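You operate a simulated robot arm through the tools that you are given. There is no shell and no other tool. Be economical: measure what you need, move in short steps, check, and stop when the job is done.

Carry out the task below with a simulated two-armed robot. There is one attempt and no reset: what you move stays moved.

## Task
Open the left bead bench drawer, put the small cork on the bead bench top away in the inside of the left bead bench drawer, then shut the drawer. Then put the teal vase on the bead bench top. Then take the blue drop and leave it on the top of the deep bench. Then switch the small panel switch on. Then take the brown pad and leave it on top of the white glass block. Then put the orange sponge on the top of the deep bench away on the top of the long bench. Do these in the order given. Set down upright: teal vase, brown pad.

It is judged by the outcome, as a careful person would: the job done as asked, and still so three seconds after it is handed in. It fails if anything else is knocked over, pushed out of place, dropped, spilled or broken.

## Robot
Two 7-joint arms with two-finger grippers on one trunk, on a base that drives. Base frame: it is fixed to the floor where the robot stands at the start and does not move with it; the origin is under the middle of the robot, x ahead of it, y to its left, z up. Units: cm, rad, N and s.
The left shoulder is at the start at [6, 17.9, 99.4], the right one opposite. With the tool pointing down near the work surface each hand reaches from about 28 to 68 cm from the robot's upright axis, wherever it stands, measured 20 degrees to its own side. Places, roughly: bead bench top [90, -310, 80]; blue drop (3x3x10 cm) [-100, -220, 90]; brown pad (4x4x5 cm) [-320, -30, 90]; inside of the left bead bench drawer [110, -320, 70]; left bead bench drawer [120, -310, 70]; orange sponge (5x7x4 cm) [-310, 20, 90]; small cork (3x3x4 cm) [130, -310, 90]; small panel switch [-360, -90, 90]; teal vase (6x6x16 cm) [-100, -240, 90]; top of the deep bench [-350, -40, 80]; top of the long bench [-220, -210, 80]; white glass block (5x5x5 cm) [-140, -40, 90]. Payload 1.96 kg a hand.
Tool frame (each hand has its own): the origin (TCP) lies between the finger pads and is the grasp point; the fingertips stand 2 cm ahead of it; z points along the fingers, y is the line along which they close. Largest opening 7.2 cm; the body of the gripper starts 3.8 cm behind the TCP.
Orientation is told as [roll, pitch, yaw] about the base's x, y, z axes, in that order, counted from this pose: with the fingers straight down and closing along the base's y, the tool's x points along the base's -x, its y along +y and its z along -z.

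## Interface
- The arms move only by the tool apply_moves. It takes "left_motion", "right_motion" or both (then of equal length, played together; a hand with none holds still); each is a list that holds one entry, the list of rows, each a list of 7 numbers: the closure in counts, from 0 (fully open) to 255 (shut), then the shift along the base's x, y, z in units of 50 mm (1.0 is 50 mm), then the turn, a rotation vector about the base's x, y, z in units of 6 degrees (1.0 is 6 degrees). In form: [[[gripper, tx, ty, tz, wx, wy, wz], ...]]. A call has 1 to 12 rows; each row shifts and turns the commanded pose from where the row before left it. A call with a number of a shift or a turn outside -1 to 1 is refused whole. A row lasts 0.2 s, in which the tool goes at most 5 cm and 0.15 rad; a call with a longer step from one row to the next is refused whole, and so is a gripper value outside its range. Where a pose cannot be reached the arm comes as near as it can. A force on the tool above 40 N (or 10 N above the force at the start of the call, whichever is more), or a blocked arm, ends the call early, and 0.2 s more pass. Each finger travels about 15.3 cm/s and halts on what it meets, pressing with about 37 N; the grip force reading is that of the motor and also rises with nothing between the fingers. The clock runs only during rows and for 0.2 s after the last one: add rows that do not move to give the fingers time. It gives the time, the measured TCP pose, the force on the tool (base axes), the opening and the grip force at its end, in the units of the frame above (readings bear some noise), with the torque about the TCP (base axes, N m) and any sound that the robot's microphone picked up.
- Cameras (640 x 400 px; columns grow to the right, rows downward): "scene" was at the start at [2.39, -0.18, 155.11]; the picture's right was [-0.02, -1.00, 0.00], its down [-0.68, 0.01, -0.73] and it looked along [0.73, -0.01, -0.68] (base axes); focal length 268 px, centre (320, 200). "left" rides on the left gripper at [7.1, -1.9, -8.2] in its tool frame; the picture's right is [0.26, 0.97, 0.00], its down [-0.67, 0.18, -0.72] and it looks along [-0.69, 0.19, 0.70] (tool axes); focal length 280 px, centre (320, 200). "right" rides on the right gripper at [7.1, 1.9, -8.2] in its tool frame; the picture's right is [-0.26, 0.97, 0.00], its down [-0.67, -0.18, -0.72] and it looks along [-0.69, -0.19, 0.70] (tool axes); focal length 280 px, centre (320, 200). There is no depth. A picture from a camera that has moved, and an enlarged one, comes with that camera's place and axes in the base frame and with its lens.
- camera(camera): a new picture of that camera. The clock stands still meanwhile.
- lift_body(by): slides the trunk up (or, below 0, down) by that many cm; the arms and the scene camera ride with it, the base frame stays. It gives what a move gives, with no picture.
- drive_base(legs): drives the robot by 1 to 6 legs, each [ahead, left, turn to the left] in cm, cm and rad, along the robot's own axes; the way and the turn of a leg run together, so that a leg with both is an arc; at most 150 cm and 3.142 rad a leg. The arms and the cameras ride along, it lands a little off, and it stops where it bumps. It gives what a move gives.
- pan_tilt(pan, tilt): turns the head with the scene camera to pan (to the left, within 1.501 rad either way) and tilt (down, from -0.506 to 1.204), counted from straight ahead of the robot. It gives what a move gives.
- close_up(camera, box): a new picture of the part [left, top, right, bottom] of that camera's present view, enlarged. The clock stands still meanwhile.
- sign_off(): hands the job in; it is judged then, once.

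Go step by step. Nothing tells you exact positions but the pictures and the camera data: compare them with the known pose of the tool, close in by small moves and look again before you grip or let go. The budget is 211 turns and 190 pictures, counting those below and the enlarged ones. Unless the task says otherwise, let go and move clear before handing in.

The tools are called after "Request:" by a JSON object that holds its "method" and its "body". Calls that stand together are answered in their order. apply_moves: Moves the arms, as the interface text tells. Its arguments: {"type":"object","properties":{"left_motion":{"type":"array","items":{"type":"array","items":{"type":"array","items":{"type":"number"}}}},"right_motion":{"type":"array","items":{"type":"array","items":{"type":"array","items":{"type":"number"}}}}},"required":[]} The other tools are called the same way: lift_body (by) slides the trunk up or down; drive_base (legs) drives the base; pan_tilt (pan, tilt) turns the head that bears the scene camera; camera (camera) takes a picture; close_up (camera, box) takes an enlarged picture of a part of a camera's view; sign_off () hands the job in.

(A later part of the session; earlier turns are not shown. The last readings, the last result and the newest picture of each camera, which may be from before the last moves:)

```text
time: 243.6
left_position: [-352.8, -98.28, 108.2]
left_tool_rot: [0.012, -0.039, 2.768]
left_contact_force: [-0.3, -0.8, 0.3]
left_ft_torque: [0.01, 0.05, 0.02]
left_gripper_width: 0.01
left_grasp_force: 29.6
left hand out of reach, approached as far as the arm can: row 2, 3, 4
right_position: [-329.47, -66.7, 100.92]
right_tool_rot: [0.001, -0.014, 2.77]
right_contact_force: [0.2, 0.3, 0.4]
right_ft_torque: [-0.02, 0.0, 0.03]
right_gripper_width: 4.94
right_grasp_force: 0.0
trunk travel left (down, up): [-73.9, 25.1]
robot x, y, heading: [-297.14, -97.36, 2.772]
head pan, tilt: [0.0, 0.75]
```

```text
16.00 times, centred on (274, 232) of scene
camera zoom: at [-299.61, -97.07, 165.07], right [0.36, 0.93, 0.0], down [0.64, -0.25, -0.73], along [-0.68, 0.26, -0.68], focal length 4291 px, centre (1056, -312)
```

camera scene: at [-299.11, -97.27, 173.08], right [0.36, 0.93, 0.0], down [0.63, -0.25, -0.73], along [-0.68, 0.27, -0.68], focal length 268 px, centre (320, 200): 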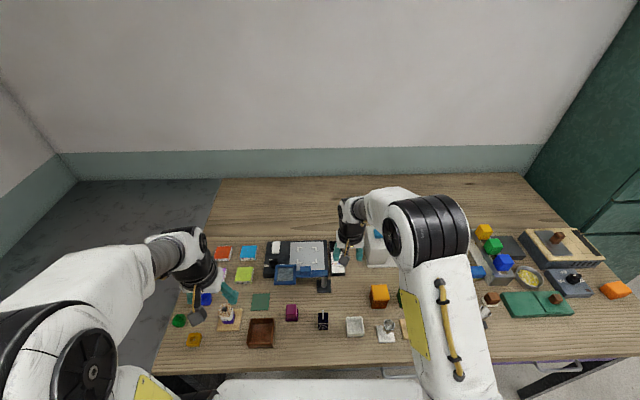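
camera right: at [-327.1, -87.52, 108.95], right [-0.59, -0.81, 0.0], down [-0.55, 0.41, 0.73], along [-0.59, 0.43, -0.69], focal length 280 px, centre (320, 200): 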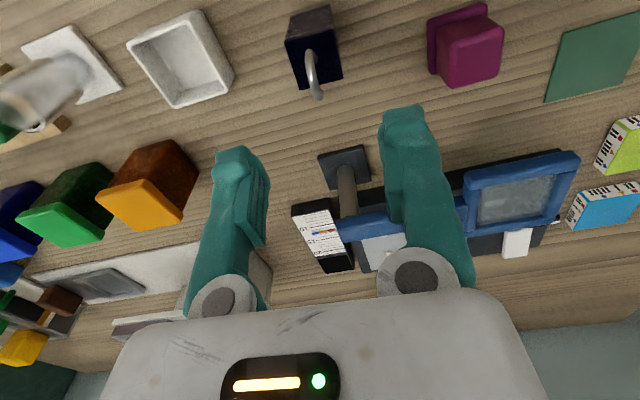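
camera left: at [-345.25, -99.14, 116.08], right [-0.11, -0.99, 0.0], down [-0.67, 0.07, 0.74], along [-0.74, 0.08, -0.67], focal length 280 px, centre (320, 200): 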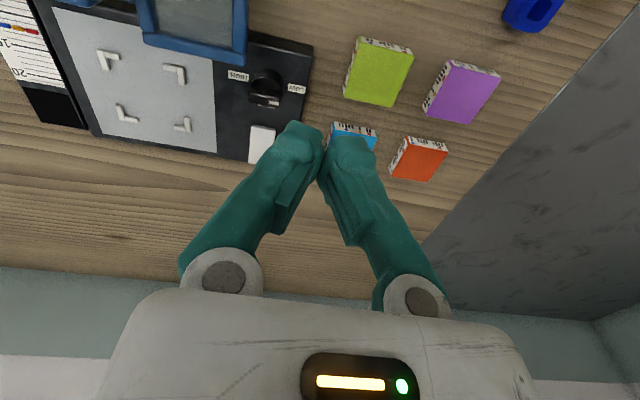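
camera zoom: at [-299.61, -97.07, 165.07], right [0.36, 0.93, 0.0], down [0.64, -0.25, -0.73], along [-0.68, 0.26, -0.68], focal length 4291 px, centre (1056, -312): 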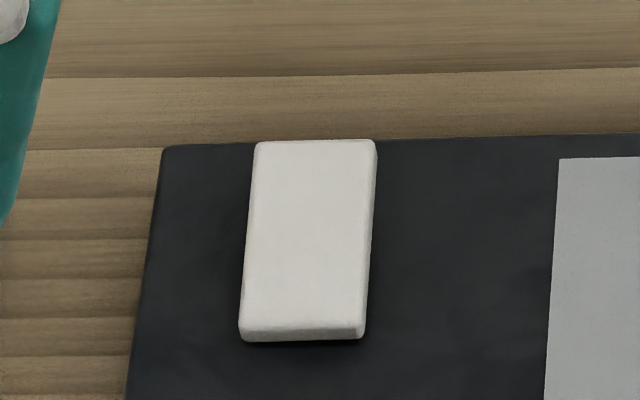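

Request:
{"method": "apply_moves", "body": {"left_motion": [[[255, -0.3, 0.2, -0.7, 0, 0, 0], [255, -0.55, 0.4, -0.6, 0, 0, 0], [255, -0.65, 0.45, -0.5, 0, 0, 0], [255, -0.6, 0.43, -0.5, 0, 0, 0], [255, 0, 0, 0, 0, 0, 0]]]}}

Request:
{"method": "camera", "body": {"camera": "left"}}

Request:
{"method": "close_up", "body": {"camera": "scene", "box": [230, 200, 358, 280]}}

```text
time: 244.8
left_position: [-358.61, -94.11, 100.45]
left_tool_rot: [0.014, -0.038, 2.767]
left_contact_force: [0.3, -0.4, -0.1]
left_ft_torque: [0.05, 0.01, 0.01]
left_gripper_width: 0.0
left_grasp_force: 29.9
left hand out of reach, approached as far as the arm can: row 3, 4
right_position: [-329.63, -66.68, 100.74]
right_tool_rot: [0.001, -0.014, 2.772]
right_contact_force: [0.5, -0.3, 0.4]
right_ft_torque: [-0.02, 0.0, 0.0]
right_gripper_width: 4.97
right_grasp_force: 0.1
trunk travel left (down, up): [-73.9, 25.1]
robot x, y, heading: [-297.81, -98.2, 2.769]
head pan, tilt: [0.0, 0.75]
```

```text
82 pictures are left
camera left: at [-351.11, -94.91, 108.36], right [-0.11, -0.99, 0.0], down [-0.67, 0.07, 0.74], along [-0.74, 0.08, -0.67], focal length 280 px, centre (320, 200)
```

left: 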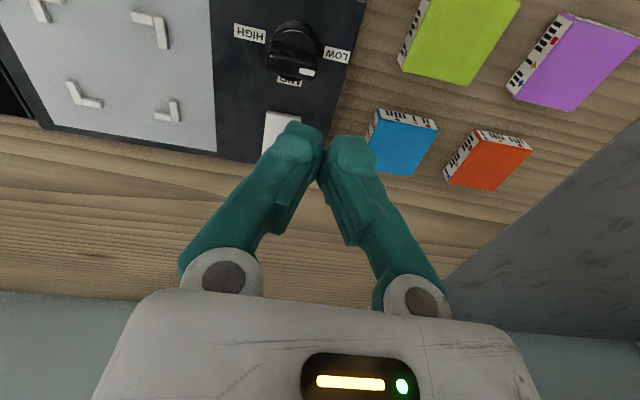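

```text
5.00 times, centred on (294, 240) of scene
camera zoom: at [-299.75, -97.0, 165.06], right [0.36, 0.93, 0.0], down [0.64, -0.25, -0.73], along [-0.68, 0.26, -0.68], focal length 1341 px, centre (450, 0)
```

zoom: 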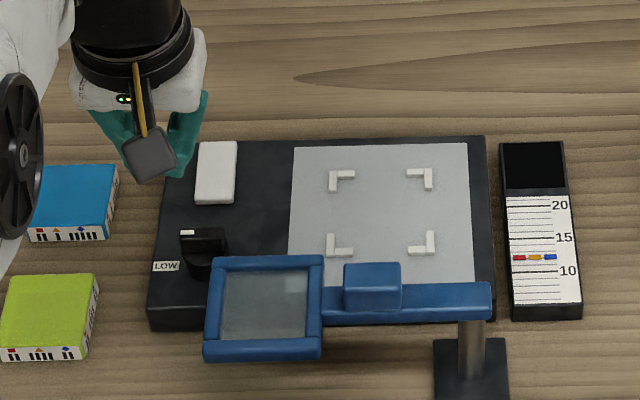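

Request:
{"method": "drive_base", "body": {"legs": [[3, 0, 0]]}}

Request:
{"method": "apply_moves", "body": {"left_motion": [[[255, -0.2, 0.25, -0.5, 0, 0, 0], [255, -0.2, 0.22, -0.4, 0, 0, 0], [255, 0, 0, 0, 0, 0, 0]]]}}

Request:
{"method": "camera", "body": {"camera": "left"}}

Request:
{"method": "close_up", "body": {"camera": "scene", "box": [230, 200, 358, 280]}}

```text
time: 245.6
left_position: [-361.12, -93.04, 100.75]
left_tool_rot: [0.012, -0.041, 2.768]
left_contact_force: [-0.1, 0.4, 0.3]
left_ft_torque: [-0.01, 0.03, 0.0]
left_gripper_width: 0.0
left_grasp_force: 29.5
right_position: [-332.11, -65.69, 100.98]
right_tool_rot: [0.0, -0.018, 2.771]
right_contact_force: [0.0, 0.9, 0.5]
right_ft_torque: [0.0, 0.03, -0.01]
right_gripper_width: 4.95
right_grasp_force: 0.0
trunk travel left (down, up): [-73.9, 25.1]
robot x, y, heading: [-300.45, -96.42, 2.77]
head pan, tilt: [0.0, 0.75]
```

```text
time: 246.4
left_position: [-362.59, -91.49, 97.27]
left_tool_rot: [0.013, -0.041, 2.768]
left_contact_force: [0.0, 0.5, -0.4]
left_ft_torque: [0.02, -0.03, 0.04]
left_gripper_width: 0.0
left_grasp_force: 29.3
left hand out of reach, approached as far as the arm can: row 2
right_position: [-332.3, -65.61, 100.88]
right_tool_rot: [0.001, -0.014, 2.772]
right_contact_force: [0.4, 0.5, 0.5]
right_ft_torque: [0.0, 0.02, 0.01]
right_gripper_width: 4.95
right_grasp_force: 0.2
trunk travel left (down, up): [-73.9, 25.1]
robot x, y, heading: [-300.29, -96.76, 2.771]
head pan, tilt: [0.0, 0.75]
```

```text
80 pictures are left
camera left: at [-355.05, -92.26, 105.18], right [-0.11, -0.99, 0.0], down [-0.66, 0.07, 0.74], along [-0.74, 0.08, -0.67], focal length 280 px, centre (320, 200)
```

left: 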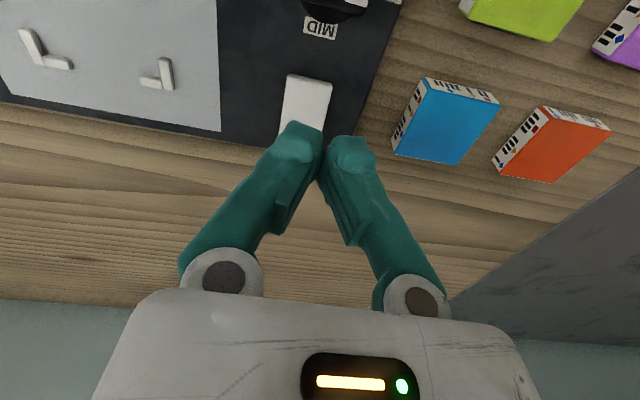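

```text
5.00 times, centred on (294, 240) of scene
camera zoom: at [-302.45, -95.96, 165.06], right [0.36, 0.93, 0.0], down [0.64, -0.25, -0.73], along [-0.68, 0.26, -0.68], focal length 1341 px, centre (450, 0)
```

zoom: 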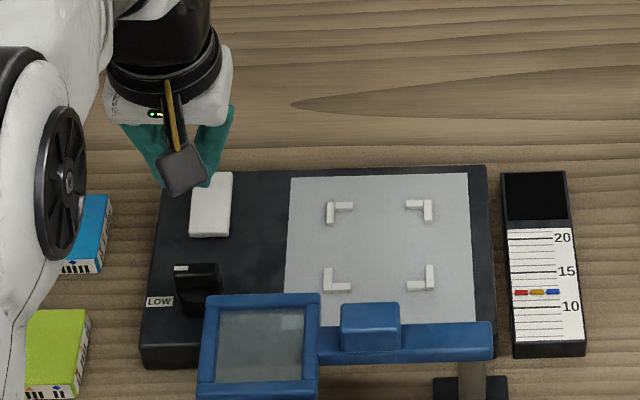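

Request:
{"method": "apply_moves", "body": {"left_motion": [[[255, -0.2, 0.22, -0.3, 0, 0, 0], [255, 0, 0, -0.3, 0, 0, 0], [255, 0, 0, 0, 0, 0, 0]]]}}

Request:
{"method": "camera", "body": {"camera": "left"}}

```text
time: 247.2
left_position: [-362.54, -91.4, 95.86]
left_tool_rot: [0.013, -0.036, 2.767]
left_contact_force: [-0.3, 0.1, -0.1]
left_ft_torque: [0.02, 0.0, -0.01]
left_gripper_width: 0.0
left_grasp_force: 29.7
left hand out of reach, approached as far as the arm can: row 1
right_position: [-332.28, -65.76, 100.86]
right_tool_rot: [0.002, -0.015, 2.772]
right_contact_force: [-0.3, 0.9, -0.1]
right_ft_torque: [-0.02, 0.0, 0.02]
right_gripper_width: 4.94
right_grasp_force: 0.0
trunk travel left (down, up): [-73.9, 25.1]
robot x, y, heading: [-300.32, -96.84, 2.773]
head pan, tilt: [0.0, 0.75]
```

```text
78 pictures are left
camera left: at [-354.99, -92.24, 103.71], right [-0.11, -0.99, 0.0], down [-0.67, 0.07, 0.74], along [-0.74, 0.08, -0.67], focal length 280 px, centre (320, 200)
```

left: 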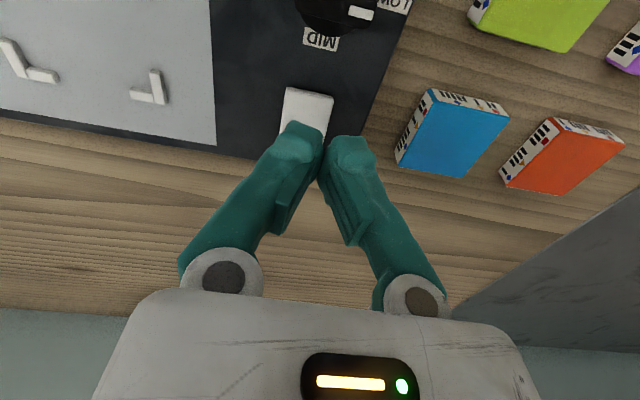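

Request:
{"method": "drive_base", "body": {"legs": [[1.5, -0.5, 0]]}}

Request:
{"method": "apply_moves", "body": {"left_motion": [[[255, 0, 0, -0.3, 0, 0, 0], [255, 0, 0, -0.2, 0, 0, 0], [255, 0, 0, 0, 0, 0, 0]]]}}

Request:
{"method": "camera", "body": {"camera": "left"}}

```text
time: 248.0
left_position: [-363.72, -90.56, 95.97]
left_tool_rot: [0.013, -0.04, 2.768]
left_contact_force: [0.3, 0.1, 0.1]
left_ft_torque: [0.04, 0.0, 0.02]
left_gripper_width: 0.0
left_grasp_force: 29.7
right_position: [-333.36, -64.75, 100.92]
right_tool_rot: [0.0, -0.016, 2.772]
right_contact_force: [0.1, 0.4, -0.1]
right_ft_torque: [-0.01, 0.01, 0.01]
right_gripper_width: 4.95
right_grasp_force: 0.1
trunk travel left (down, up): [-73.9, 25.1]
robot x, y, heading: [-301.59, -95.58, 2.773]
head pan, tilt: [0.0, 0.75]
```

```text
time: 248.8
left_position: [-363.6, -90.31, 93.43]
left_tool_rot: [0.014, -0.036, 2.768]
left_contact_force: [0.7, 0.1, 0.7]
left_ft_torque: [0.01, 0.0, 0.05]
left_gripper_width: 0.0
left_grasp_force: 29.6
right_position: [-333.41, -64.68, 100.78]
right_tool_rot: [0.003, -0.015, 2.775]
right_contact_force: [-0.5, 0.2, 0.3]
right_ft_torque: [0.0, 0.01, 0.0]
right_gripper_width: 4.92
right_grasp_force: 0.1
trunk travel left (down, up): [-73.9, 25.1]
robot x, y, heading: [-301.93, -95.52, 2.774]
head pan, tilt: [0.0, 0.75]
```

```text
77 pictures are left
camera left: at [-356.23, -91.25, 101.2], right [-0.11, -0.99, 0.0], down [-0.67, 0.07, 0.74], along [-0.74, 0.08, -0.67], focal length 280 px, centre (320, 200)
```

left: 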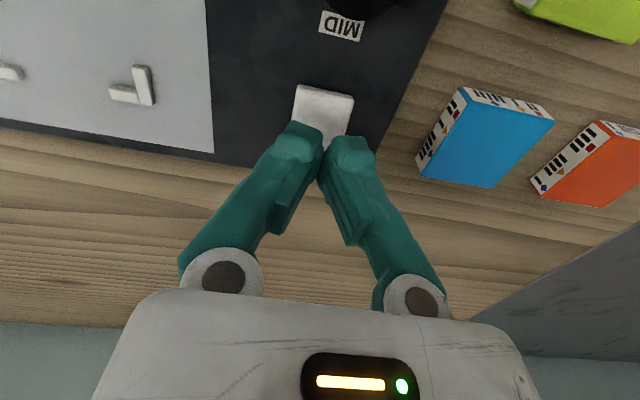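

Request:
{"method": "apply_moves", "body": {"left_motion": [[[255, 0, 0, -0.12, 0, 0, 0], [255, 0, 0, -0.12, 0, 0, 0], [255, 0, 0, -0.12, 0, 0, 0], [255, 0, 0, -0.1, 0, 0, 0], [255, 0, 0, -0.1, 0, 0, 0], [255, 0, 0, -0.1, 0, 0, 0]]]}}

Request:
{"method": "camera", "body": {"camera": "left"}}

```text
time: 250.2
left_position: [-363.9, -90.33, 91.01]
left_tool_rot: [0.017, -0.053, 2.77]
left_contact_force: [9.8, -3.9, 22.4]
left_ft_torque: [0.03, -0.06, -0.03]
left_gripper_width: 0.6
left_grasp_force: 29.5
right_position: [-333.16, -64.76, 100.99]
right_tool_rot: [0.0, -0.016, 2.77]
right_contact_force: [0.9, -0.4, 1.3]
right_ft_torque: [0.0, -0.01, -0.01]
right_gripper_width: 4.91
right_grasp_force: 0.0
trunk travel left (down, up): [-73.9, 25.1]
robot x, y, heading: [-302.02, -95.95, 2.77]
head pan, tilt: [0.0, 0.75]
stopped in row 6 (left hand): the force on the tool passed its limit at 42 N (the readings are from after the stop); the commanded pose is now the measured one
```

```text
76 pictures are left
camera left: at [-356.21, -91.26, 98.7], right [-0.11, -0.99, 0.0], down [-0.65, 0.07, 0.75], along [-0.75, 0.08, -0.66], focal length 280 px, centre (320, 200)
```

left: 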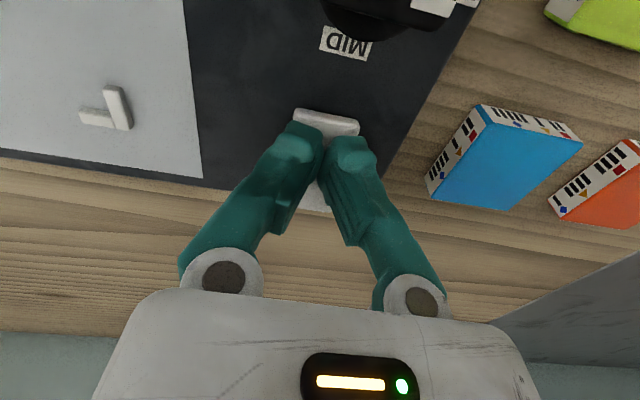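

Request:
{"method": "apply_moves", "body": {"left_motion": [[[255, 0, 0, 0.5, 0, 0, 0], [255, 0, 0, 0.8, 0, 0, 0], [255, 0.4, -0.4, 0.6, 0, 0, 0], [255, 0.6, -0.6, 0, 0, 0, 0], [255, 0.6, -0.6, 0, 0, 0, 0], [255, 0, 0, 0, 0, 0, 0]]]}}

Request:
{"method": "camera", "body": {"camera": "left"}}

Request:
{"method": "close_up", "body": {"camera": "scene", "box": [250, 225, 298, 255]}}

```text
time: 251.6
left_position: [-356.1, -98.42, 100.12]
left_tool_rot: [0.014, -0.051, 2.768]
left_contact_force: [-0.2, -0.4, 1.1]
left_ft_torque: [-0.01, 0.0, -0.01]
left_gripper_width: 0.01
left_grasp_force: 29.3
right_position: [-333.58, -64.54, 100.75]
right_tool_rot: [0.001, -0.015, 2.774]
right_contact_force: [0.6, -0.7, 0.9]
right_ft_torque: [-0.03, 0.03, 0.0]
right_gripper_width: 4.91
right_grasp_force: 0.1
trunk travel left (down, up): [-73.9, 25.1]
robot x, y, heading: [-301.33, -95.38, 2.773]
head pan, tilt: [0.0, 0.75]
```

```text
75 pictures are left
camera left: at [-348.54, -99.24, 107.86], right [-0.11, -0.99, 0.0], down [-0.66, 0.07, 0.75], along [-0.75, 0.08, -0.66], focal length 280 px, centre (320, 200)
```

left: 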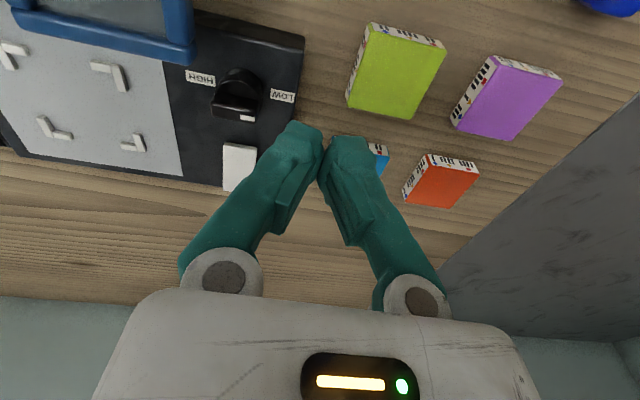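

```text
13.33 times, centred on (274, 240) of scene
camera zoom: at [-303.75, -94.91, 165.06], right [0.36, 0.93, 0.0], down [0.64, -0.25, -0.73], along [-0.68, 0.26, -0.68], focal length 3576 px, centre (933, -333)
```

zoom: 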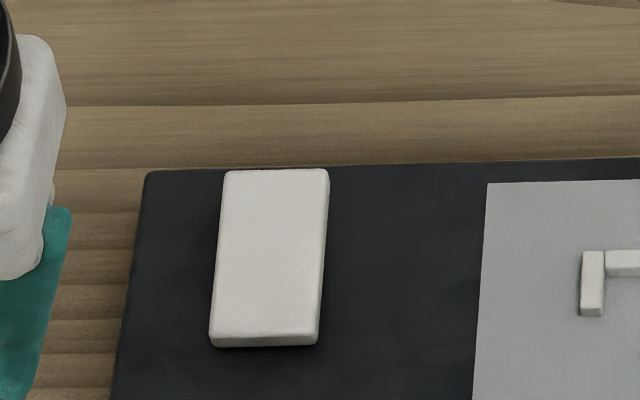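

Request:
{"method": "close_up", "body": {"camera": "left", "box": [200, 120, 280, 200]}}

```text
5.00 times, centred on (240, 160) of left
camera zoom: at [-348.54, -99.24, 107.86], right [-0.11, -0.99, 0.0], down [-0.66, 0.07, 0.75], along [-0.75, 0.08, -0.66], focal length 1402 px, centre (720, 400)
```

zoom: 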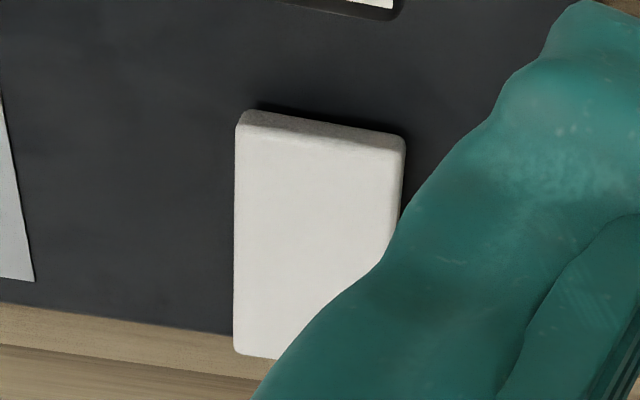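

The slab seems to have its far end raised and my press was near its middle; I probe the near end properly first to compare heights.

Request:
{"method": "apply_moves", "body": {"left_motion": [[[255, -0.65, 0.7, -0.2, 0, 0, 0], [255, -0.63, 0.73, -0.2, 0, 0, 0], [255, 0, 0, -0.6, 0, 0, 0], [255, 0, 0, -0.5, 0, 0, 0], [255, 0, 0, 0, 0, 0, 0]]]}}

Request:
{"method": "camera", "body": {"camera": "left"}}

```text
time: 252.8
left_position: [-362.49, -91.22, 92.52]
left_tool_rot: [0.015, -0.049, 2.766]
left_contact_force: [0.4, 0.7, -0.4]
left_ft_torque: [-0.01, -0.03, -0.01]
left_gripper_width: 0.02
left_grasp_force: 29.9
right_position: [-333.56, -64.77, 100.76]
right_tool_rot: [0.002, -0.015, 2.773]
right_contact_force: [0.3, -0.2, 0.0]
right_ft_torque: [-0.04, -0.01, -0.01]
right_gripper_width: 4.94
right_grasp_force: 0.1
trunk travel left (down, up): [-73.9, 25.1]
robot x, y, heading: [-301.2, -95.69, 2.77]
head pan, tilt: [0.0, 0.75]
```

```text
72 pictures are left
camera left: at [-354.91, -92.05, 100.31], right [-0.11, -0.99, 0.0], down [-0.66, 0.07, 0.75], along [-0.75, 0.08, -0.66], focal length 280 px, centre (320, 200)
```

left: 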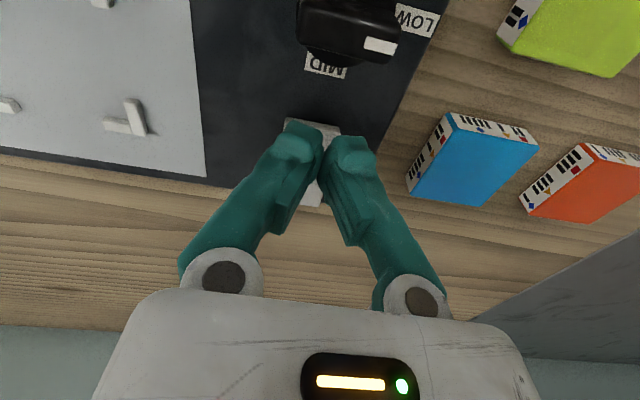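

Request:
{"method": "apply_moves", "body": {"left_motion": [[[255, 0, 0, -0.05, 0, 0, 0], [255, 0, 0, -0.05, 0, 0, 0], [255, 0, 0, -0.05, 0, 0, 0], [255, 0, 0, -0.05, 0, 0, 0], [255, 0, 0, -0.05, 0, 0, 0], [255, 0, 0, -0.05, 0, 0, 0], [255, 0, 0, -0.05, 0, 0, 0], [255, 0, 0, -0.05, 0, 0, 0]]]}}

Request:
{"method": "camera", "body": {"camera": "left"}}

```text
time: 254.6
left_position: [-362.67, -91.28, 90.78]
left_tool_rot: [0.015, -0.052, 2.769]
left_contact_force: [-0.2, -1.0, 12.0]
left_ft_torque: [0.05, 0.11, 0.03]
left_gripper_width: 0.61
left_grasp_force: 29.5
right_position: [-333.39, -64.74, 100.92]
right_tool_rot: [0.002, -0.016, 2.773]
right_contact_force: [-0.2, 0.0, 0.4]
right_ft_torque: [-0.01, 0.0, -0.02]
right_gripper_width: 4.95
right_grasp_force: 0.1
trunk travel left (down, up): [-73.9, 25.1]
robot x, y, heading: [-301.6, -95.89, 2.771]
head pan, tilt: [0.0, 0.75]
```

```text
71 pictures are left
camera left: at [-354.88, -92.1, 98.47], right [-0.11, -0.99, 0.0], down [-0.65, 0.07, 0.75], along [-0.75, 0.08, -0.66], focal length 280 px, centre (320, 200)
```

left: 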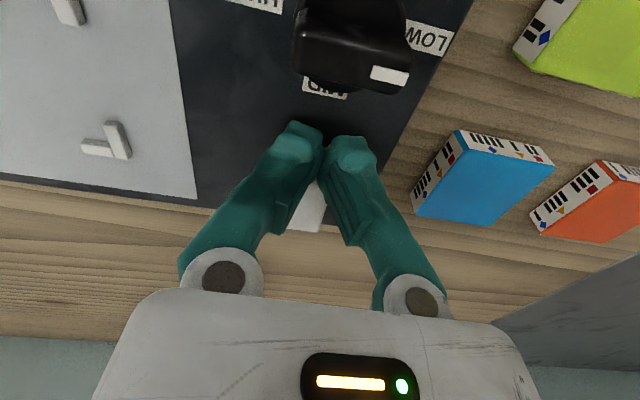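

Request:
{"method": "apply_moves", "body": {"left_motion": [[[255, 0, 0, 0.5, 0, 0, 0], [255, -0.55, 0.26, 0.2, 0, 0, 0], [255, -0.1, 0.05, 0, 0, 0, 0], [255, 0, 0, 0, 0, 0, 0]]]}}

Request:
{"method": "camera", "body": {"camera": "left"}}

```text
time: 255.6
left_position: [-365.31, -89.9, 94.13]
left_tool_rot: [0.016, -0.048, 2.769]
left_contact_force: [-0.4, 0.9, 0.1]
left_ft_torque: [0.0, 0.03, 0.03]
left_gripper_width: 0.0
left_grasp_force: 29.3
left hand out of reach, approached as far as the arm can: row 3
right_position: [-333.31, -64.78, 100.76]
right_tool_rot: [0.002, -0.015, 2.773]
right_contact_force: [0.0, 0.2, -0.2]
right_ft_torque: [0.01, 0.02, -0.02]
right_gripper_width: 4.97
right_grasp_force: 0.1
trunk travel left (down, up): [-73.9, 25.1]
robot x, y, heading: [-301.64, -95.41, 2.772]
head pan, tilt: [0.0, 0.75]
```

```text
70 pictures are left
camera left: at [-357.68, -90.83, 101.79], right [-0.11, -0.99, 0.0], down [-0.66, 0.07, 0.75], along [-0.75, 0.08, -0.66], focal length 280 px, centre (320, 200)
```

left: 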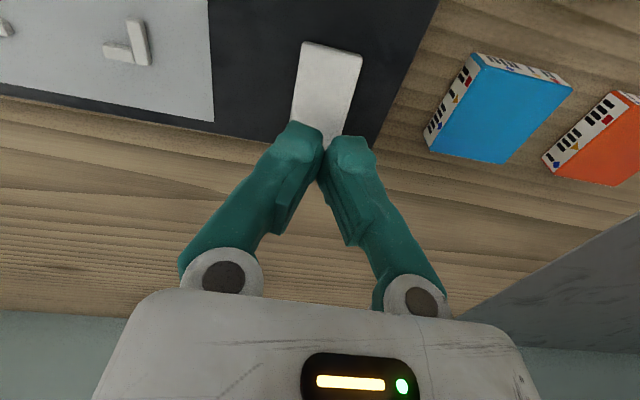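

Request:
{"method": "apply_moves", "body": {"left_motion": [[[255, 0, 0, -0.1, 0, 0, 0], [255, 0, 0, -0.1, 0, 0, 0], [255, 0, 0, -0.06, 0, 0, 0], [255, 0, 0, -0.06, 0, 0, 0], [255, 0, 0, -0.06, 0, 0, 0], [255, 0, 0, 0, 0, 0, 0]]]}}

Request:
{"method": "camera", "body": {"camera": "left"}}

```text
time: 257.0
left_position: [-365.25, -89.84, 92.05]
left_tool_rot: [0.013, -0.05, 2.767]
left_contact_force: [0.1, -0.8, -0.2]
left_ft_torque: [0.0, 0.0, -0.03]
left_gripper_width: 0.0
left_grasp_force: 29.5
right_position: [-333.54, -64.72, 100.88]
right_tool_rot: [0.001, -0.014, 2.773]
right_contact_force: [-0.2, 0.8, -0.2]
right_ft_torque: [0.01, 0.02, -0.02]
right_gripper_width: 4.95
right_grasp_force: 0.1
trunk travel left (down, up): [-73.9, 25.1]
robot x, y, heading: [-301.32, -96.07, 2.767]
head pan, tilt: [0.0, 0.75]
```

```text
69 pictures are left
camera left: at [-357.63, -90.81, 99.85], right [-0.11, -0.99, 0.0], down [-0.66, 0.07, 0.75], along [-0.75, 0.08, -0.66], focal length 280 px, centre (320, 200)
```

left: 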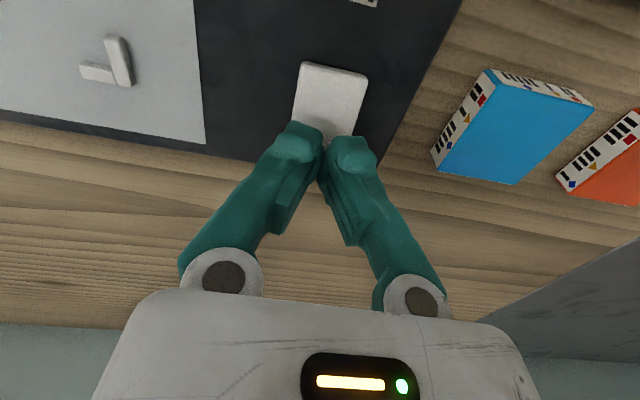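

Request:
{"method": "close_up", "body": {"camera": "left", "box": [270, 40, 390, 150]}}

Request:
{"method": "close_up", "body": {"camera": "scene", "box": [250, 225, 298, 255]}}

```text
3.64 times, centred on (330, 95) of left
camera zoom: at [-357.63, -90.81, 99.85], right [-0.11, -0.99, 0.0], down [-0.66, 0.07, 0.75], along [-0.75, 0.08, -0.66], focal length 1020 px, centre (284, 582)
```

zoom: 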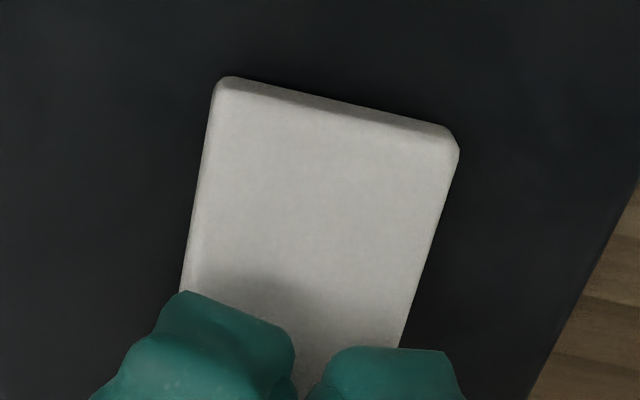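

```text
13.33 times, centred on (274, 240) of scene
camera zoom: at [-303.63, -94.98, 165.06], right [0.36, 0.93, 0.0], down [0.64, -0.25, -0.73], along [-0.68, 0.26, -0.68], focal length 3576 px, centre (933, -333)
```

zoom: 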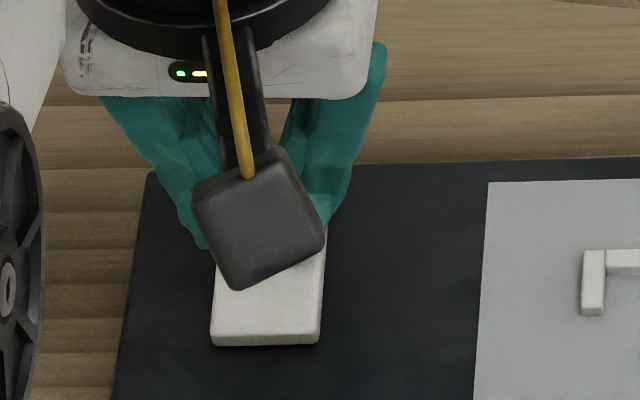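

Request:
{"method": "apply_moves", "body": {"left_motion": [[[255, 0, 0, -0.06, 0, 0, 0], [255, 0, 0, -0.06, 0, 0, 0], [255, 0, 0, -0.06, 0, 0, 0], [255, 0, 0, 0, 0, 0, 0]]]}}

Request:
{"method": "close_up", "body": {"camera": "left", "box": [270, 40, 390, 150]}}

```text
time: 258.0
left_position: [-365.24, -89.91, 91.29]
left_tool_rot: [0.014, -0.05, 2.766]
left_contact_force: [0.1, 0.5, 0.7]
left_ft_torque: [0.01, 0.01, -0.05]
left_gripper_width: 0.01
left_grasp_force: 29.0
right_position: [-333.41, -64.77, 100.82]
right_tool_rot: [0.0, -0.013, 2.772]
right_contact_force: [-0.6, 0.3, -0.1]
right_ft_torque: [0.01, 0.01, 0.03]
right_gripper_width: 4.94
right_grasp_force: 0.1
trunk travel left (down, up): [-73.9, 25.1]
robot x, y, heading: [-301.77, -95.85, 2.77]
head pan, tilt: [0.0, 0.75]
```

```text
3.64 times, centred on (330, 95) of left
camera zoom: at [-357.64, -90.8, 98.99], right [-0.11, -0.99, 0.0], down [-0.66, 0.07, 0.75], along [-0.75, 0.08, -0.66], focal length 1020 px, centre (284, 582)
```

zoom: 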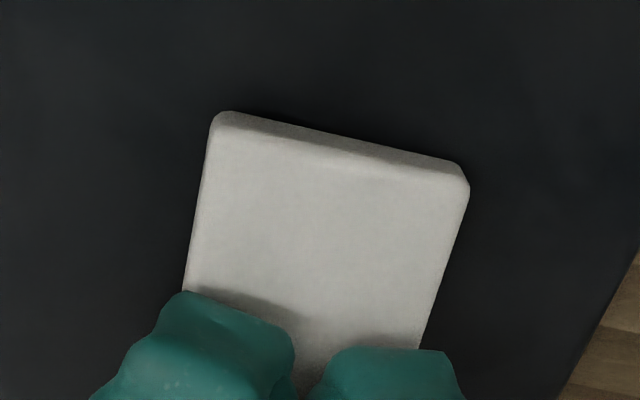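

Request:
{"method": "apply_moves", "body": {"left_motion": [[[255, 0, 0, -0.06, 0, 0, 0], [255, 0, 0, -0.06, 0, 0, 0], [255, 0, 0, -0.06, 0, 0, 0], [255, 0, 0, -0.06, 0, 0, 0], [255, 0, 0, 0, 0, 0, 0]]]}}

Request:
{"method": "close_up", "body": {"camera": "left", "box": [270, 40, 390, 150]}}

```text
time: 258.9
left_position: [-365.57, -89.81, 91.17]
left_tool_rot: [0.014, -0.066, 2.771]
left_contact_force: [2.9, -1.2, 20.6]
left_ft_torque: [0.06, -0.21, -0.04]
left_gripper_width: 0.01
left_grasp_force: 29.9
right_position: [-333.35, -64.77, 100.82]
right_tool_rot: [0.003, -0.017, 2.771]
right_contact_force: [0.0, 0.0, 0.4]
right_ft_torque: [0.01, 0.0, 0.02]
right_gripper_width: 4.94
right_grasp_force: 0.0
trunk travel left (down, up): [-73.9, 25.1]
robot x, y, heading: [-301.3, -95.91, 2.769]
head pan, tilt: [0.0, 0.75]
stopped in row 4 (left hand): the force on the tool passed its limit at 44 N (the readings are from after the stop); the commanded pose is now the measured one
```

```text
3.64 times, centred on (330, 95) of left
camera zoom: at [-357.78, -90.74, 98.74], right [-0.11, -0.99, 0.0], down [-0.65, 0.07, 0.76], along [-0.76, 0.08, -0.65], focal length 1020 px, centre (284, 582)
```

zoom: 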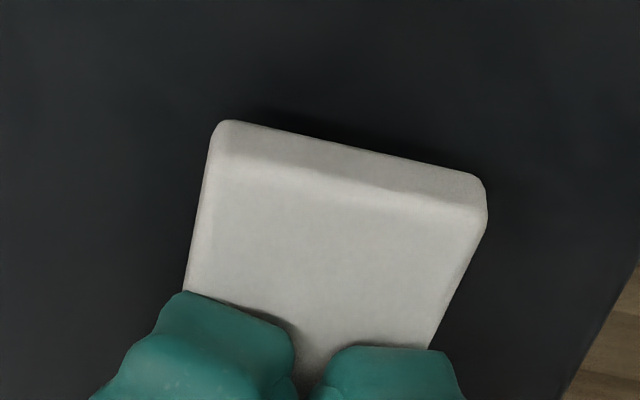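

The slab has now rocked over: its near end has risen. I lift away and check that it stays.

Request:
{"method": "apply_moves", "body": {"left_motion": [[[255, 0, 0, 0.5, 0, 0, 0], [255, 0, 0, 0.8, 0, 0, 0], [255, 0.3, -0.4, 0.7, 0, 0, 0], [255, 0.4, -0.6, 0.2, 0, 0, 0], [255, 0.6, -0.6, 0, 0, 0, 0], [255, 0, 0, 0, 0, 0, 0]]]}}

Request:
{"method": "close_up", "body": {"camera": "scene", "box": [250, 225, 298, 255]}}

Request:
{"method": "camera", "body": {"camera": "left"}}

```text
time: 260.3
left_position: [-359.17, -97.85, 99.95]
left_tool_rot: [0.017, -0.059, 2.768]
left_contact_force: [-0.3, -0.1, 0.7]
left_ft_torque: [0.01, 0.03, -0.03]
left_gripper_width: 0.01
left_grasp_force: 29.3
left hand out of reach, approached as far as the arm can: row 2
right_position: [-333.54, -64.74, 100.69]
right_tool_rot: [0.001, -0.013, 2.773]
right_contact_force: [-0.3, 0.0, 0.5]
right_ft_torque: [-0.02, 0.0, -0.04]
right_gripper_width: 4.96
right_grasp_force: 0.1
trunk travel left (down, up): [-73.9, 25.1]
robot x, y, heading: [-301.75, -95.6, 2.772]
head pan, tilt: [0.0, 0.75]
```

```text
13.33 times, centred on (274, 240) of scene
camera zoom: at [-303.73, -94.92, 165.06], right [0.36, 0.93, 0.0], down [0.64, -0.25, -0.73], along [-0.68, 0.26, -0.68], focal length 3576 px, centre (933, -333)
```

zoom: 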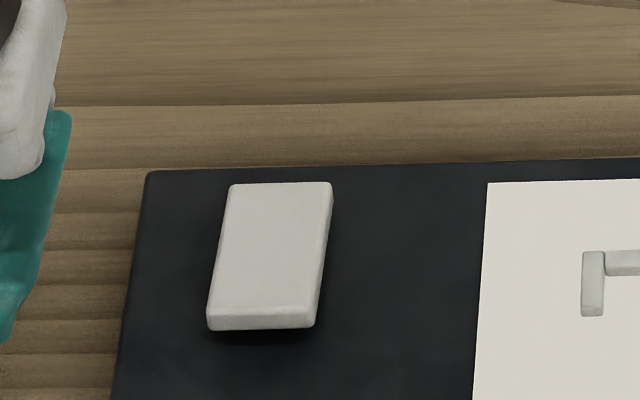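

```text
63 pictures are left
camera left: at [-351.42, -98.72, 107.48], right [-0.11, -0.99, 0.0], down [-0.65, 0.07, 0.76], along [-0.75, 0.08, -0.65], focal length 280 px, centre (320, 200)
```

left: 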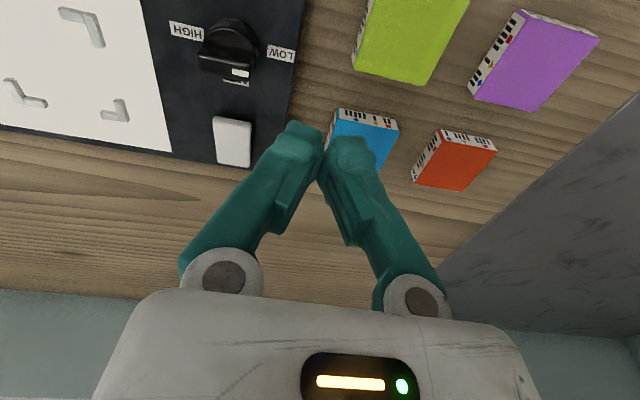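

The light plate of the panel now glows: the switch is on. I rise, back away and go right toward the brown pad.

Request:
{"method": "lift_body", "body": {"by": 20}}

Request:
{"method": "drive_base", "body": {"legs": [[-20, 0, 0], [0, -50, 0]]}}

Request:
{"method": "camera", "body": {"camera": "scene"}}

Request:
{"method": "camera", "body": {"camera": "right"}}

```text
time: 262.4
left_position: [-359.08, -97.97, 119.9]
left_tool_rot: [0.016, -0.06, 2.769]
left_contact_force: [-0.6, -0.8, -0.8]
left_ft_torque: [0.0, 0.01, 0.01]
left_gripper_width: 0.0
left_grasp_force: 29.6
right_position: [-333.42, -64.67, 120.8]
right_tool_rot: [0.002, -0.014, 2.774]
right_contact_force: [-0.6, -0.1, -1.0]
right_ft_torque: [0.05, 0.02, -0.02]
right_gripper_width: 4.93
right_grasp_force: 0.0
trunk travel left (down, up): [-93.9, 5.1]
robot x, y, heading: [-301.83, -95.91, 2.771]
head pan, tilt: [0.0, 0.75]
```

```text
time: 266.6
left_position: [-322.06, -57.94, 119.84]
left_tool_rot: [0.014, -0.058, 2.768]
left_contact_force: [0.5, -0.5, 0.8]
left_ft_torque: [0.0, 0.04, 0.0]
left_gripper_width: 0.0
left_grasp_force: 29.6
right_position: [-296.4, -24.83, 120.83]
right_tool_rot: [-0.001, -0.015, 2.772]
right_contact_force: [0.3, -0.7, 0.1]
right_ft_torque: [0.05, 0.0, -0.03]
right_gripper_width: 4.96
right_grasp_force: 0.0
trunk travel left (down, up): [-93.9, 5.1]
robot x, y, heading: [-264.44, -56.02, 2.771]
head pan, tilt: [0.0, 0.75]
```

```text
62 pictures are left
camera scene: at [-266.56, -55.21, 185.06], right [0.36, 0.93, 0.0], down [0.64, -0.25, -0.73], along [-0.68, 0.27, -0.68], focal length 268 px, centre (320, 200)
```

scene: 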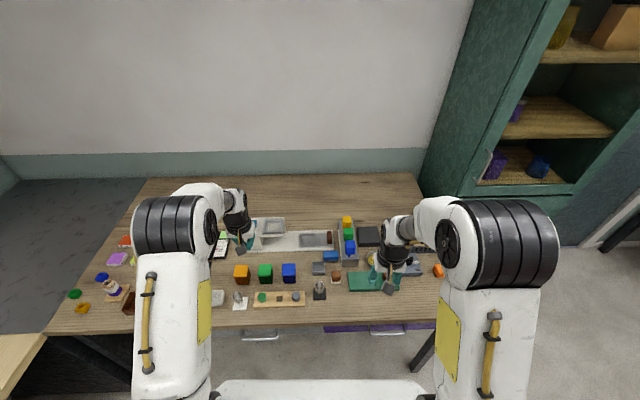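

```text
61 pictures are left
camera right: at [-290.45, -29.22, 128.81], right [-0.59, -0.81, 0.0], down [-0.55, 0.41, 0.72], along [-0.58, 0.43, -0.69], focal length 280 px, centre (320, 200)
```

right: 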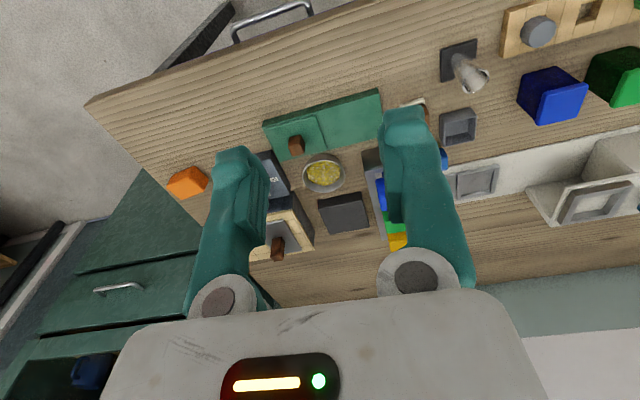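

Request:
{"method": "close_up", "body": {"camera": "scene", "box": [300, 225, 396, 305]}}

```text
5.00 times, centred on (348, 265) of scene
camera zoom: at [-266.56, -55.21, 185.06], right [0.36, 0.93, 0.0], down [0.64, -0.25, -0.73], along [-0.68, 0.27, -0.68], focal length 1341 px, centre (180, -125)
```

zoom: 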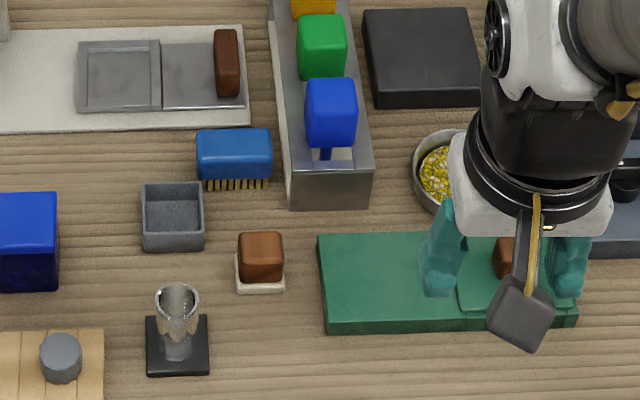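

The brown pad (brown block on a white foot) stands near (-319,-27). I lower the trunk and bring the right hand over it.

Request:
{"method": "lift_body", "body": {"by": -18}}

Request:
{"method": "apply_moves", "body": {"right_motion": [[[60, -0.75, -0.1, 0, 0, 0, 0], [60, -0.75, -0.1, 0, 0, 0, 0], [60, -0.75, -0.1, 0, 0, 0, 0], [60, -0.75, -0.1, 0, 0, 0, 0], [60, -0.75, -0.05, 0, 0, 0, 0], [60, -0.75, -0.05, 0, 0, 0, 0], [60, 0, 0, 0, 0, 0, 0]]]}}

Request:
{"method": "camera", "body": {"camera": "right"}}

```text
time: 268.6
left_position: [-322.01, -57.82, 101.89]
left_tool_rot: [0.016, -0.059, 2.769]
left_contact_force: [0.0, 0.0, 0.6]
left_ft_torque: [0.02, 0.0, -0.01]
left_gripper_width: 0.0
left_grasp_force: 29.6
right_position: [-296.28, -24.77, 102.71]
right_tool_rot: [0.001, -0.015, 2.771]
right_contact_force: [0.1, 0.3, 0.8]
right_ft_torque: [-0.03, 0.02, -0.01]
right_gripper_width: 4.94
right_grasp_force: 0.0
trunk travel left (down, up): [-75.9, 23.1]
robot x, y, heading: [-264.16, -55.99, 2.77]
head pan, tilt: [0.0, 0.75]
```

```text
time: 270.2
left_position: [-321.91, -57.91, 101.89]
left_tool_rot: [0.016, -0.058, 2.769]
left_contact_force: [0.1, -0.7, -0.5]
left_ft_torque: [0.0, 0.02, 0.04]
left_gripper_width: 0.03
left_grasp_force: 29.7
right_position: [-313.5, -26.96, 102.75]
right_tool_rot: [0.001, -0.015, 2.772]
right_contact_force: [-0.4, 0.3, -0.7]
right_ft_torque: [0.02, 0.0, 0.0]
right_gripper_width: 5.53
right_grasp_force: 0.1
right hand out of reach, approached as far as the arm can: row 5, 6
trunk travel left (down, up): [-75.9, 23.1]
robot x, y, heading: [-264.79, -56.08, 2.769]
head pan, tilt: [0.0, 0.75]
```

```text
59 pictures are left
camera right: at [-307.59, -31.36, 110.72], right [-0.59, -0.81, 0.01], down [-0.55, 0.41, 0.73], along [-0.59, 0.43, -0.69], focal length 280 px, centre (320, 200)
```

right: 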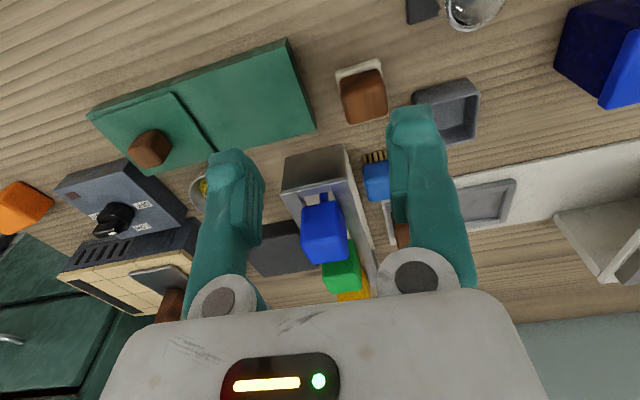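

Request:
{"method": "drive_base", "body": {"legs": [[5, 0, 0]]}}

Request:
{"method": "camera", "body": {"camera": "right"}}

```text
time: 271.1
left_position: [-326.4, -56.29, 101.89]
left_tool_rot: [0.015, -0.061, 2.768]
left_contact_force: [-0.6, 0.2, 0.7]
left_ft_torque: [-0.01, 0.01, -0.02]
left_gripper_width: 0.01
left_grasp_force: 29.3
right_position: [-317.99, -25.24, 102.91]
right_tool_rot: [0.005, -0.017, 2.771]
right_contact_force: [0.3, 0.1, -0.9]
right_ft_torque: [-0.02, -0.01, 0.03]
right_gripper_width: 5.5
right_grasp_force: 0.2
trunk travel left (down, up): [-75.9, 23.1]
robot x, y, heading: [-269.11, -54.03, 2.772]
head pan, tilt: [0.0, 0.75]
```

```text
58 pictures are left
camera right: at [-312.02, -29.63, 110.82], right [-0.59, -0.81, 0.01], down [-0.55, 0.41, 0.73], along [-0.59, 0.43, -0.69], focal length 280 px, centre (320, 200)
```

right: 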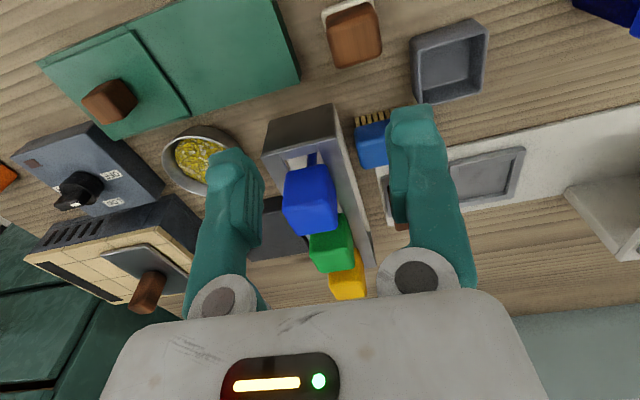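

Request:
{"method": "apply_moves", "body": {"right_motion": [[[60, -0.26, -0.47, 0, 0, 0, 0], [60, 0, 0, -0.7, 0, 0, 0], [60, 0, 0, -0.7, 0, 0, 0], [60, 0, 0, -0.7, 0, 0, 0], [60, 0, 0, 0, 0, 0, 0]]]}}

Request:
{"method": "camera", "body": {"camera": "right"}}

```text
time: 272.3
left_position: [-326.54, -56.1, 101.69]
left_tool_rot: [0.016, -0.061, 2.768]
left_contact_force: [-0.5, 0.1, -0.1]
left_ft_torque: [0.0, 0.02, -0.03]
left_gripper_width: 0.02
left_grasp_force: 30.0
right_position: [-318.05, -25.42, 92.26]
right_tool_rot: [0.003, -0.016, 2.771]
right_contact_force: [0.9, 0.4, -0.4]
right_ft_torque: [0.0, 0.01, -0.04]
right_gripper_width: 5.49
right_grasp_force: 0.1
right hand out of reach, approached as far as the arm can: row 1
trunk travel left (down, up): [-75.9, 23.1]
robot x, y, heading: [-268.91, -53.87, 2.769]
head pan, tilt: [0.0, 0.75]
```

```text
57 pictures are left
camera right: at [-312.21, -29.64, 100.22], right [-0.59, -0.81, 0.01], down [-0.55, 0.41, 0.73], along [-0.59, 0.43, -0.69], focal length 280 px, centre (320, 200)
```

right: 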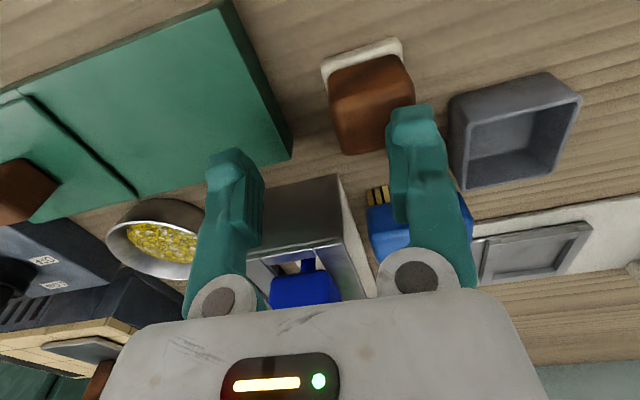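

Request:
{"method": "apply_moves", "body": {"right_motion": [[[60, -0.22, -0.48, 0, 0, 0, 0], [60, 0, 0, 0, 0, 0, 0]]]}}

Request:
{"method": "camera", "body": {"camera": "right"}}

```text
time: 272.9
left_position: [-326.42, -56.0, 101.93]
left_tool_rot: [0.016, -0.06, 2.768]
left_contact_force: [0.1, 0.2, 0.5]
left_ft_torque: [0.01, -0.03, 0.04]
left_gripper_width: 0.01
left_grasp_force: 29.8
right_position: [-319.16, -27.6, 92.2]
right_tool_rot: [0.002, -0.015, 2.775]
right_contact_force: [0.2, 0.0, -1.4]
right_ft_torque: [-0.01, -0.02, -0.02]
right_gripper_width: 5.49
right_grasp_force: 0.0
trunk travel left (down, up): [-75.9, 23.1]
robot x, y, heading: [-269.18, -54.39, 2.77]
head pan, tilt: [0.0, 0.75]
```

```text
56 pictures are left
camera right: at [-313.28, -31.98, 100.23], right [-0.59, -0.81, 0.01], down [-0.55, 0.41, 0.73], along [-0.59, 0.43, -0.69], focal length 280 px, centre (320, 200)
```

right: 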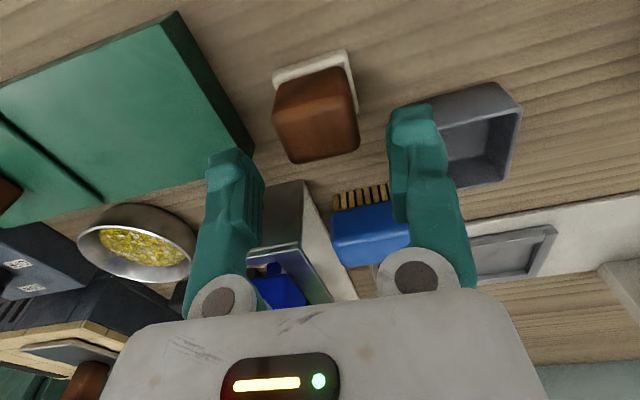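

Request:
{"method": "apply_moves", "body": {"right_motion": [[[60, 0, 0, -0.5, 0, 0, 0], [60, 0, 0, -0.5, 0, 0, 0], [60, 0, 0, -0.2, 0, 0, 0], [60, 0, 0, 0, 0, 0, 0]]]}}

Request:
{"method": "camera", "body": {"camera": "right"}}

```text
time: 273.9
left_position: [-326.17, -56.21, 102.13]
left_tool_rot: [0.017, -0.063, 2.769]
left_contact_force: [0.7, -1.0, 0.1]
left_ft_torque: [-0.03, 0.04, 0.0]
left_gripper_width: 0.0
left_grasp_force: 29.6
right_position: [-319.09, -27.51, 87.05]
right_tool_rot: [0.003, -0.027, 2.772]
right_contact_force: [8.0, -2.5, 16.9]
right_ft_torque: [0.13, -0.29, -0.05]
right_gripper_width: 5.52
right_grasp_force: 0.1
trunk travel left (down, up): [-75.9, 23.1]
robot x, y, heading: [-269.24, -53.93, 2.767]
head pan, tilt: [0.0, 0.75]
stopped in row 4 (right hand): the force on the tool passed its limit at 45 N (the readings are from after the stop); the commanded pose is now the measured one
```

```text
55 pictures are left
camera right: at [-313.15, -31.99, 94.82], right [-0.59, -0.81, 0.01], down [-0.54, 0.41, 0.73], along [-0.59, 0.43, -0.68], focal length 280 px, centre (320, 200)
```

right: 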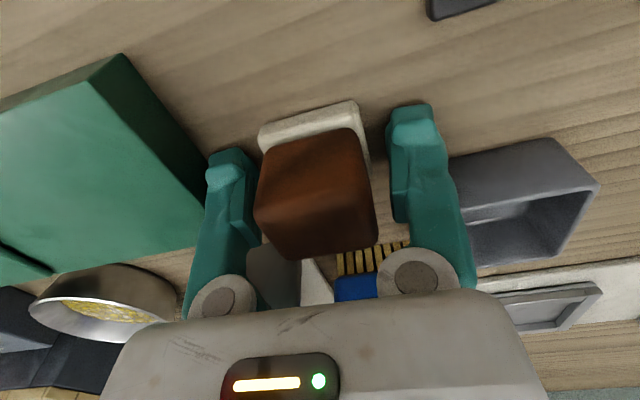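

Request:
{"method": "apply_moves", "body": {"right_motion": [[[60, 0, 0, 0.24, 0, 0, 0], [110, 0, 0, 0, 0, 0, 0], [150, 0, 0, 0, 0, 0, 0], [200, 0, 0, 0, 0, 0, 0], [200, 0, 0, 0, 0, 0, 0]]]}}

Request:
{"method": "apply_moves", "body": {"right_motion": [[[200, 0, 0, 0.3, 0, 0, 0], [200, 0, 0, 0.6, 0, 0, 0], [200, 0, 0, 0.6, 0, 0, 0], [200, 0, 0, 0, 0, 0, 0]]]}}

Request:
{"method": "camera", "body": {"camera": "right"}}

```text
time: 275.1
left_position: [-326.46, -56.16, 101.95]
left_tool_rot: [0.016, -0.06, 2.77]
left_contact_force: [-0.7, 0.2, 0.0]
left_ft_torque: [-0.02, -0.02, -0.01]
left_gripper_width: 0.01
left_grasp_force: 29.4
right_position: [-319.36, -27.46, 88.1]
right_tool_rot: [0.001, -0.025, 2.773]
right_contact_force: [1.5, -0.5, 13.2]
right_ft_torque: [-0.15, -0.17, 0.02]
right_gripper_width: 3.45
right_grasp_force: 37.5
trunk travel left (down, up): [-75.9, 23.1]
robot x, y, heading: [-269.28, -53.73, 2.776]
head pan, tilt: [0.0, 0.75]
```

```text
time: 276.1
left_position: [-326.61, -56.12, 101.89]
left_tool_rot: [0.016, -0.059, 2.769]
left_contact_force: [0.3, -0.1, -0.1]
left_ft_torque: [-0.02, 0.02, -0.01]
left_gripper_width: 0.0
left_grasp_force: 29.6
right_position: [-319.46, -27.34, 95.4]
right_tool_rot: [0.0, -0.023, 2.772]
right_contact_force: [-0.3, -0.1, -0.1]
right_ft_torque: [0.03, 0.0, -0.02]
right_gripper_width: 3.46
right_grasp_force: 36.2
trunk travel left (down, up): [-75.9, 23.1]
robot x, y, heading: [-269.31, -54.1, 2.774]
head pan, tilt: [0.0, 0.75]
```

```text
54 pictures are left
camera right: at [-313.46, -31.75, 103.25], right [-0.59, -0.81, 0.01], down [-0.55, 0.41, 0.73], along [-0.59, 0.43, -0.68], focal length 280 px, centre (320, 200)
```

right: 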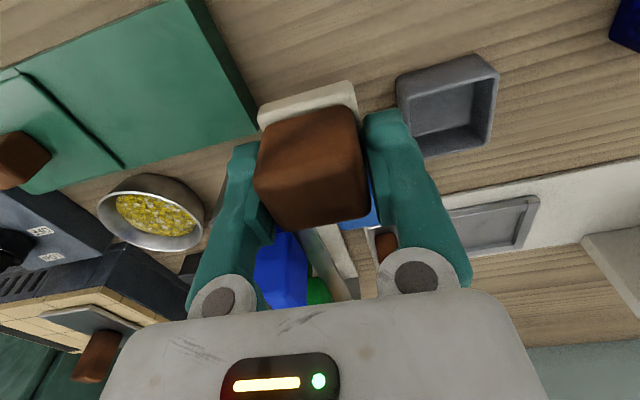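

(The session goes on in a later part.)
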